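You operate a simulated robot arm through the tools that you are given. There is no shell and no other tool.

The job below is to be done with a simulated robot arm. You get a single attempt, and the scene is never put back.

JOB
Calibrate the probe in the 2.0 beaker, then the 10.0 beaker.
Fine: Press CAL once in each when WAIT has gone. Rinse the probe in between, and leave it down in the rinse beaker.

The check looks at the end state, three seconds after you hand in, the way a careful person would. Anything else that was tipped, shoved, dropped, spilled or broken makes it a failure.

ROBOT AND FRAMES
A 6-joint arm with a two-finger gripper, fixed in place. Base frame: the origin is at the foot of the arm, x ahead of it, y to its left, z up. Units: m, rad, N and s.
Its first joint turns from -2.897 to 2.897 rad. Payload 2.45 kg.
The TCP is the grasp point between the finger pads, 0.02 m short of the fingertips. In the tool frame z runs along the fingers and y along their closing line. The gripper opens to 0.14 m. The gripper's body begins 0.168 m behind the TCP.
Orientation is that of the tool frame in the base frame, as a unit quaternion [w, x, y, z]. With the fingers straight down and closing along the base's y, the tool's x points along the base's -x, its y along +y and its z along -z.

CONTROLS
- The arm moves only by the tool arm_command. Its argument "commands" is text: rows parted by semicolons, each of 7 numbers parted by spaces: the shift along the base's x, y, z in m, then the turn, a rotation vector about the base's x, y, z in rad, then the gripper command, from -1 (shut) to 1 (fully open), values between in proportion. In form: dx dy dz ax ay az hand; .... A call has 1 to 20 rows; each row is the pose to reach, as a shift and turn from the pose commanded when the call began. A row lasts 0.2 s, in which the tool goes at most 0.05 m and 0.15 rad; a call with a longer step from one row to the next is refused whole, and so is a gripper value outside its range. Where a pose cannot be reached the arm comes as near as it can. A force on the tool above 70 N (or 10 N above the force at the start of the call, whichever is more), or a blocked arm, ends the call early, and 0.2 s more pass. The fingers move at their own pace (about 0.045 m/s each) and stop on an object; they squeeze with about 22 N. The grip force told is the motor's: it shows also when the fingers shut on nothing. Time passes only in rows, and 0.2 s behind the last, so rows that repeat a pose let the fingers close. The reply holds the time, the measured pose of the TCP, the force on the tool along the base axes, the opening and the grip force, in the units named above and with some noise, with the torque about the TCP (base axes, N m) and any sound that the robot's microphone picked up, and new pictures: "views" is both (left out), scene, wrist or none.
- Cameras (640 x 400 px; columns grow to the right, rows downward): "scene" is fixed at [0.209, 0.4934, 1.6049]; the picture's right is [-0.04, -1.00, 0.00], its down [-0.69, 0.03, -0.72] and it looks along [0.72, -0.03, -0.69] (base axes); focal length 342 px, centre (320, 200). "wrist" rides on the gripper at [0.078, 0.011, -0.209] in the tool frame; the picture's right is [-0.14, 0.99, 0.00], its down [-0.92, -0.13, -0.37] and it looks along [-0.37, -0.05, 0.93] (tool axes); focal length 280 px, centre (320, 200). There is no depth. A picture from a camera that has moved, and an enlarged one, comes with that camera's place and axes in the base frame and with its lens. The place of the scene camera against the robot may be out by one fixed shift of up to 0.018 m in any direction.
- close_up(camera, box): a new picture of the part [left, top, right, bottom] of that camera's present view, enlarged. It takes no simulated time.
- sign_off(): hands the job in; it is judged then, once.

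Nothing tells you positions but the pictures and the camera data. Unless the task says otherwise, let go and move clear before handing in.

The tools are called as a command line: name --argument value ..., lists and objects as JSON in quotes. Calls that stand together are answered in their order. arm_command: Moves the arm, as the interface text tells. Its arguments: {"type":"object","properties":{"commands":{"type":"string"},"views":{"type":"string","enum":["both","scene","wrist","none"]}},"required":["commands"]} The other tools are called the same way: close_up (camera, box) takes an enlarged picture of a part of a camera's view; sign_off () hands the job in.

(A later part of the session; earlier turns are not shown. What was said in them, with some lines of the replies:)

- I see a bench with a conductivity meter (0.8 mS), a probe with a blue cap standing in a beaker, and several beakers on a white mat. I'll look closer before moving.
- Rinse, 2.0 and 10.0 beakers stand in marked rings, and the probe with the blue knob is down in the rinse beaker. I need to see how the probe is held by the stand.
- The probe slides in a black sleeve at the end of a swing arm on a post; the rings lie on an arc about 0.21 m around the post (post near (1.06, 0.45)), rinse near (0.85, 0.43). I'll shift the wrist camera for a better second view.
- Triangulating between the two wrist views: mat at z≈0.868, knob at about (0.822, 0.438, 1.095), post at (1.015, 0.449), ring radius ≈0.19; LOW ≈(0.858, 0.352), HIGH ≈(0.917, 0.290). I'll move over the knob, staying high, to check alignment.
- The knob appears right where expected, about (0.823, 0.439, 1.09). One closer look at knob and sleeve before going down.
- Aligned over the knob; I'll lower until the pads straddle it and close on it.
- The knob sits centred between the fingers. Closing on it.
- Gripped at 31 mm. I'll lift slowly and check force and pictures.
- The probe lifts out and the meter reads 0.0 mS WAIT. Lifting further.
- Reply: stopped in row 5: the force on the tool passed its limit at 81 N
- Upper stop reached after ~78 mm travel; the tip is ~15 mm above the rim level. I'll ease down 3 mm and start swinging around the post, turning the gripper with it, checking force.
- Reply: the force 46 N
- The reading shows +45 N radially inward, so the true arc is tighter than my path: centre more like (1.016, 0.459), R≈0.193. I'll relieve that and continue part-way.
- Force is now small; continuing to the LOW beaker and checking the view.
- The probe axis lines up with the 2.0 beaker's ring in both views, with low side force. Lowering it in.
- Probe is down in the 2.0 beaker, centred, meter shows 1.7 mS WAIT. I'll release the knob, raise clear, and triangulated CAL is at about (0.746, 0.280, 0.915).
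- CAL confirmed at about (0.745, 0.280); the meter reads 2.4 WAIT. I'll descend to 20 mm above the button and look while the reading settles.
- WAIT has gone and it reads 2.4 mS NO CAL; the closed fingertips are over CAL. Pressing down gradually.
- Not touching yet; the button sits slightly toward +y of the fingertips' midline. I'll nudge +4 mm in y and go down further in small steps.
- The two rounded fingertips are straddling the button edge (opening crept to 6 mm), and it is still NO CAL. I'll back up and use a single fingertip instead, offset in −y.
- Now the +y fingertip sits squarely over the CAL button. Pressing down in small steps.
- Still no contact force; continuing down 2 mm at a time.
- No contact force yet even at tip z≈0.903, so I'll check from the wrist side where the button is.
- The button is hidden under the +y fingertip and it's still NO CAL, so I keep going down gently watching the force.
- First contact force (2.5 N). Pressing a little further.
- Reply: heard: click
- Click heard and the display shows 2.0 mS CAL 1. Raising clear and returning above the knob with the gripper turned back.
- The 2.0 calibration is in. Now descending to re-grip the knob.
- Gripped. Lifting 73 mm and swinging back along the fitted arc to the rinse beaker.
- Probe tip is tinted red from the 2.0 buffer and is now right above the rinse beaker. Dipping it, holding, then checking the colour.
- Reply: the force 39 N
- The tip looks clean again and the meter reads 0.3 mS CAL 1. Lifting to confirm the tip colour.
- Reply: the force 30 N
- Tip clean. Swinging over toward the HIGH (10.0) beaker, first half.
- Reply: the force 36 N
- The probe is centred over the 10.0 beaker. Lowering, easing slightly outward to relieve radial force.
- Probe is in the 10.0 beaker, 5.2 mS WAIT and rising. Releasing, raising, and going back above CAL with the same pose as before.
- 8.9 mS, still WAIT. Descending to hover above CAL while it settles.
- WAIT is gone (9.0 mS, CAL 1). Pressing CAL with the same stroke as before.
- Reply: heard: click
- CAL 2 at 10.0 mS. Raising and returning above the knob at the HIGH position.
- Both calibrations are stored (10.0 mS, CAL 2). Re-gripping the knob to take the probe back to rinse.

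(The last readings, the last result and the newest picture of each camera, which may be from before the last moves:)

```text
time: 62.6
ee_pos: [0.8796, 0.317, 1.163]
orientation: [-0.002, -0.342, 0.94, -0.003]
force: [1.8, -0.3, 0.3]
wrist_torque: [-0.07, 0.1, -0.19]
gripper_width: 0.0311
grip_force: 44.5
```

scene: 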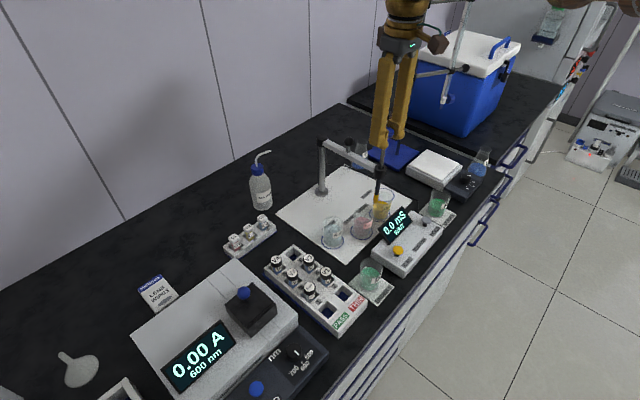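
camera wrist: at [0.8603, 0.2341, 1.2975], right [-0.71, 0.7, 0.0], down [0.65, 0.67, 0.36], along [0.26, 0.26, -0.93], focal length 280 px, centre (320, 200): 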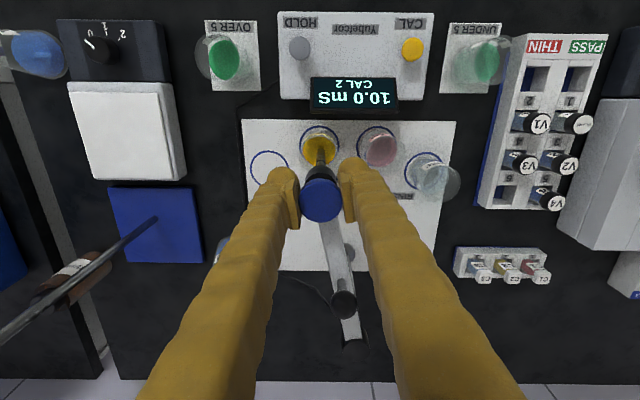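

arm_command --commands "-0.0064 0.0066 0 0 0 -0.047 -1; -0.0125 0.0135 0 0 0 -0.094 -1; -0.0183 0.0208 0 0 0 -0.14 -1; -0.0236 0.0281 0 0 0 -0.187 -1; -0.0285 0.036 0 0 0 -0.234 -1; -0.0333 0.0439 0 0 0 -0.281 -1; -0.0376 0.052 0 0 0 -0.328 -1; -0.0416 0.0603 0 0 0 -0.374 -1; -0.045 0.0684 0 0 0 -0.42 -1" --views "none"

```text
time: 64.6
ee_pos: [0.8358, 0.3853, 1.1619]
orientation: [-0.002, -0.139, 0.99, -0.002]
force: [21.5, 6.7, 1.4]
wrist_torque: [0.05, -0.13, -0.15]
gripper_width: 0.0308
grip_force: 45.4
```

arm_command --commands "-0.0022 0.0089 0 0 0 -0.047 -1; -0.005 0.0176 0 0 0 -0.094 -1; -0.0073 0.0263 0 0 0 -0.14 -1; -0.0092 0.0351 0 0 0 -0.187 -1; -0.0106 0.044 0 0 0 -0.233 -1; -0.0119 0.0533 0 0 0 -0.279 -1; -0.0119 0.0533 0 0 0 -0.279 -1"

close_up --camera "scene" --box '[300, 140, 400, 260]'

close_up --camera "wrist" --box '[230, 90, 430, 230]'

```text
time: 66.2
ee_pos: [0.8228, 0.4392, 1.1624]
orientation: [-0.003, 0.0, 1.0, -0.002]
force: [-22.2, -4.0, -1.1]
wrist_torque: [0.06, 0.23, -0.48]
gripper_width: 0.031
grip_force: 44.8
camera wrist: at [0.746, 0.451, 1.3709], right [0.14, 0.99, 0.0], down [0.92, -0.13, 0.36], along [0.36, -0.05, -0.93], focal length 280 px, centre (320, 200)
```

scene: 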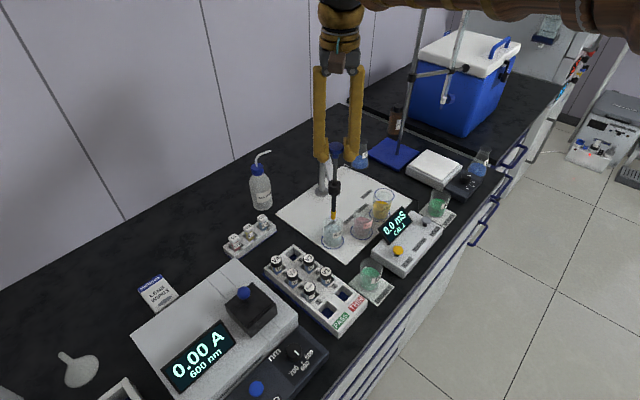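
wrist: 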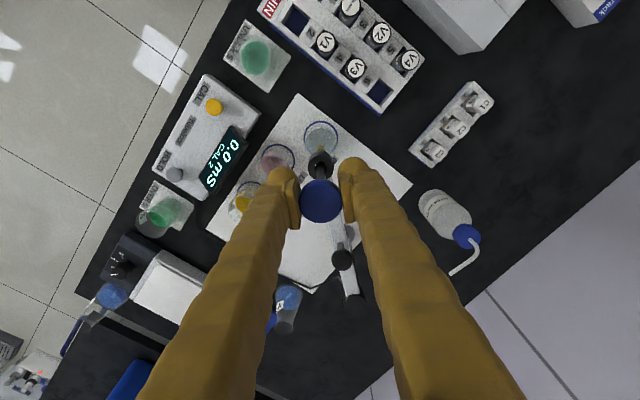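

```text
3.33 times, centred on (350, 200) of scene
camera zoom: at [0.209, 0.4934, 1.6049], right [-0.04, -1.0, 0.0], down [-0.69, 0.03, -0.72], along [0.72, -0.03, -0.69], focal length 1139 px, centre (220, 200)
```

zoom: 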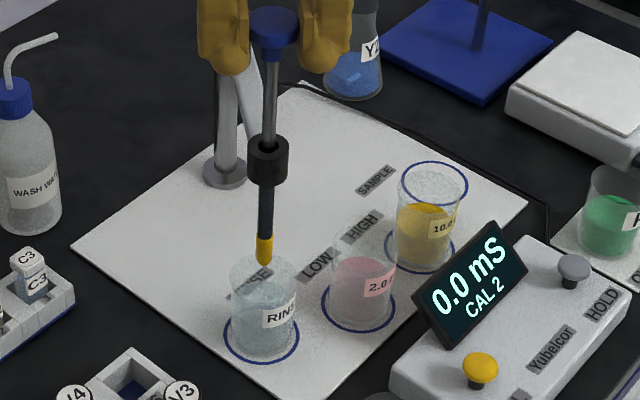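

```text
2.86 times, centred on (330, 160) of wrist
camera zoom: at [0.746, 0.451, 1.3709], right [0.14, 0.99, 0.0], down [0.92, -0.13, 0.36], along [0.36, -0.05, -0.93], focal length 801 px, centre (291, 314)
```

zoom: 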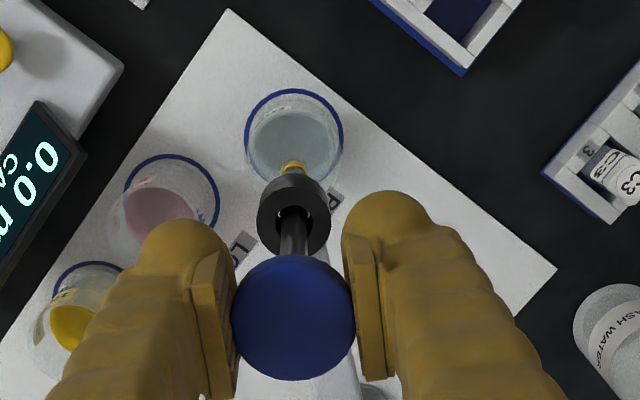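

The probe (yellow-tinted tip) is back over the rinse beaker, display CAL 2. Lowering it all the way, easing x by −1 mm, letting it rinse, then releasing and rising clear.

arm_command --commands "-0.0008 0 -0.01 0 0 0 -1; -0.0008 0 -0.02 0 0 0 -1; -0.0008 0 -0.03 0 0 0 -1; -0.0008 0 -0.04 0 0 0 -1; -0.0008 0 -0.05 0 0 0 -1; -0.0008 0 -0.06 0 0 0 -1; -0.0008 0 -0.07 0 0 0 -1; -0.0003 0 -0.0735 0 0 0 -1; -0.0003 0 -0.0735 0 0 0 -1; -0.0003 0 -0.0735 0 0 0 -1; -0.0003 0 -0.0735 0 0 0 -1" --views "none"

close_up --camera "scene" --box '[310, 160, 430, 270]'

```text
time: 68.6
ee_pos: [0.8218, 0.4379, 1.0892]
orientation: [-0.003, 0.0, 1.0, -0.001]
force: [26.3, 2.8, -1.4]
wrist_torque: [0.05, 0.0, -0.13]
gripper_width: 0.0311
grip_force: 44.4
```

```text
3.64 times, centred on (370, 215) of scene
camera zoom: at [0.209, 0.4934, 1.6049], right [-0.04, -1.0, 0.0], down [-0.69, 0.03, -0.72], along [0.72, -0.03, -0.69], focal length 1242 px, centre (138, 146)
```

zoom: 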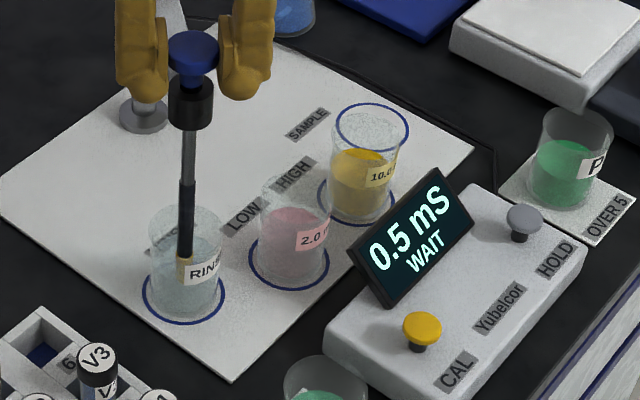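

arm_command --commands "0.001 0 0 0 0 0 -1; 0.001 0 0 0 0 0 -1; 0.001 0 0 0 0 0 -1; 0.001 0 0 0 0 0 0.2; 0.001 0 0 0 0 0 0.2; 0.001 0 0 0 0 0 0.2; 0.001 0 0 0 0 0 0.2; 0.001 0 0 0 0 0 0.2; 0.001 0 0.03 0 0 0 0.2; 0.001 0 0.07 0 0 0 0.2; 0.001 0 0.11 0 0 0 0.2; 0.001 0 0.15 0 0 0 0.2; -0.04 0 0.18 0 0 0 0.2; -0.08 0 0.2 0 0 0 0.2; -0.12 0 0.22 0 0 0 0.2; -0.16 0 0.24 0 0 0 0.2; -0.16 0 0.24 0 0 0 0.2"

close_up --camera "scene" --box '[300, 140, 450, 290]'

close_up --camera "scene" --box '[310, 170, 370, 260]'

```text
refused: row 13 steps farther than a row can; nothing moved
```

```text
2.67 times, centred on (375, 215) of scene
camera zoom: at [0.209, 0.4934, 1.6049], right [-0.04, -1.0, 0.0], down [-0.69, 0.03, -0.72], along [0.72, -0.03, -0.69], focal length 911 px, centre (173, 160)
```

zoom: 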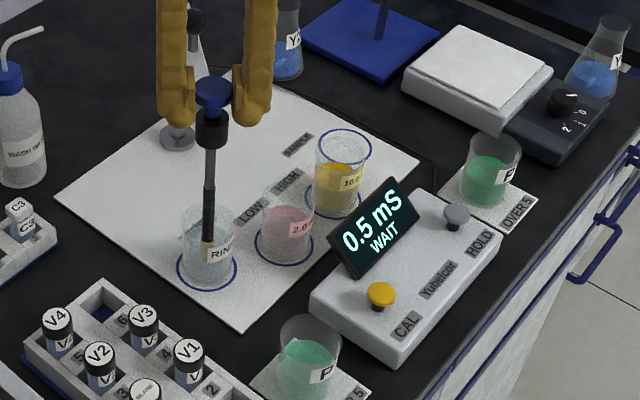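

```text
4.44 times, centred on (340, 215) of scene
camera zoom: at [0.209, 0.4934, 1.6049], right [-0.04, -1.0, 0.0], down [-0.69, 0.03, -0.72], along [0.72, -0.03, -0.69], focal length 1518 px, centre (231, 133)
```

zoom: 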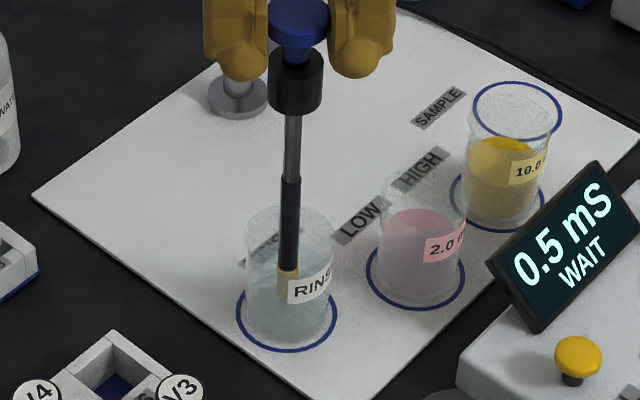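

The probe is down in the rinse beaker; the last call was refused for one over-long step, so I reissue it with shorter ones.

arm_command --commands "0.001 0 0 0 0 0 -1; 0.001 0 0 0 0 0 -1; 0.001 0 0 0 0 0 -1; 0.001 0 0 0 0 0 0.2; 0.001 0 0 0 0 0 0.2; 0.001 0 0 0 0 0 0.2; 0.001 0 0 0 0 0 0.2; 0.001 0 0 0 0 0 0.2; 0.001 0 0.03 0 0 0 0.2; 0.001 0 0.07 0 0 0 0.2; 0.001 0 0.11 0 0 0 0.2; 0.001 0 0.15 0 0 0 0.2; -0.035 0 0.17 0 0 0 0.2; -0.075 0 0.19 0 0 0 0.2; -0.115 0 0.21 0 0 0 0.2; -0.155 0 0.23 0 0 0 0.2; -0.155 0 0.23 0 0 0 0.2"

close_up --camera "scene" --box '[300, 140, 450, 290]'

close_up --camera "scene" --box '[310, 170, 370, 260]'

```text
time: 72.2
ee_pos: [0.6693, 0.4388, 1.3188]
orientation: [-0.003, 0.0, 1.0, -0.002]
force: [0.2, -0.5, 0.0]
wrist_torque: [-0.03, 0.0, 0.01]
gripper_width: 0.0841
grip_force: 0.0
camera wrist: at [0.5918, 0.4504, 1.5275], right [0.14, 0.99, 0.0], down [0.92, -0.13, 0.36], along [0.36, -0.05, -0.93], focal length 280 px, centre (320, 200)
```

scene: 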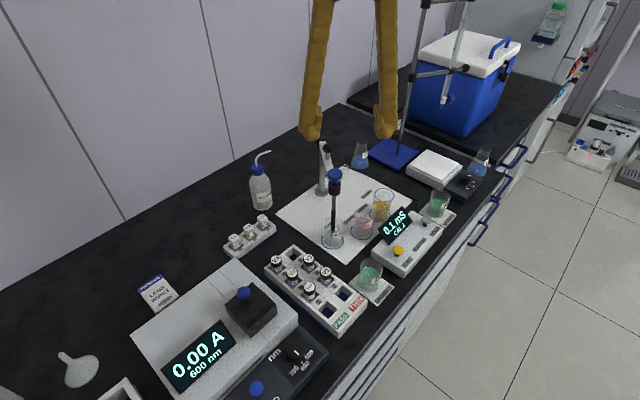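
wrist: 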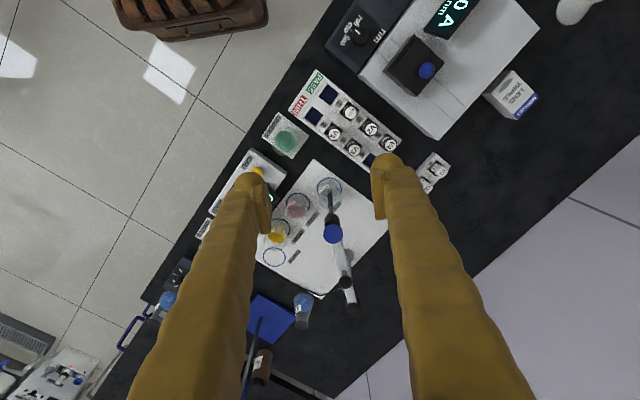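

```text
2.67 times, centred on (375, 215) of scene
camera zoom: at [0.209, 0.4934, 1.6049], right [-0.04, -1.0, 0.0], down [-0.69, 0.03, -0.72], along [0.72, -0.03, -0.69], focal length 911 px, centre (173, 160)
```

zoom: 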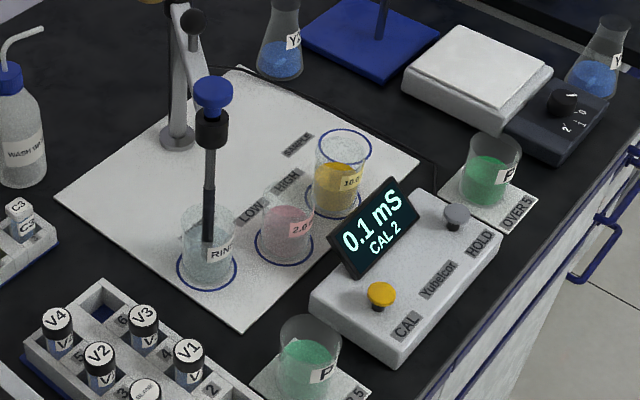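

```text
4.44 times, centred on (340, 215) of scene
camera zoom: at [0.209, 0.4934, 1.6049], right [-0.04, -1.0, 0.0], down [-0.69, 0.03, -0.72], along [0.72, -0.03, -0.69], focal length 1518 px, centre (231, 133)
```

zoom: 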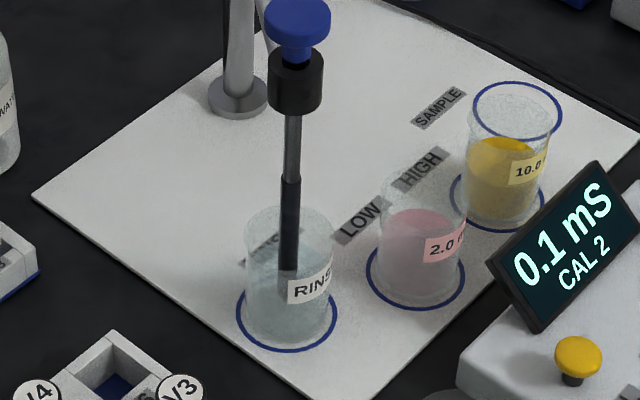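

The probe is clean and down in the rinse beaker, the display reads 0.1 mS CAL 2, everything else is undisturbed and the arm is clear. Handing in.

sign_off

```text
The job is handed in.
```

The probe is calibrated in both beakers and is back down in the rinse beaker; I've handed the job in. The result of the check hasn't come back.

- **2.0 beaker:** I pressed CAL once after WAIT cleared. There was one click, and the display changed to 2.0 mS, CAL 1.
- **Rinse in between:** The tip had picked up a red tint. After the dip it came out clean.
- **10.0 beaker:** I pressed CAL once after WAIT cleared. There was one click, and the display changed to 10.0 mS, CAL 2.
- **End state:** The probe tip is clean in the rinse beaker, the meter reads 0.1 mS with CAL 2 showing, and the arm is clear. The last pictures show nothing else moved, tipped or spilled.

My first try at CAL before the 2.0 calibration missed. The fingertips closed around the button's edge without a click, and the display still read NO CAL. I backed off and pressed with a single fingertip instead.
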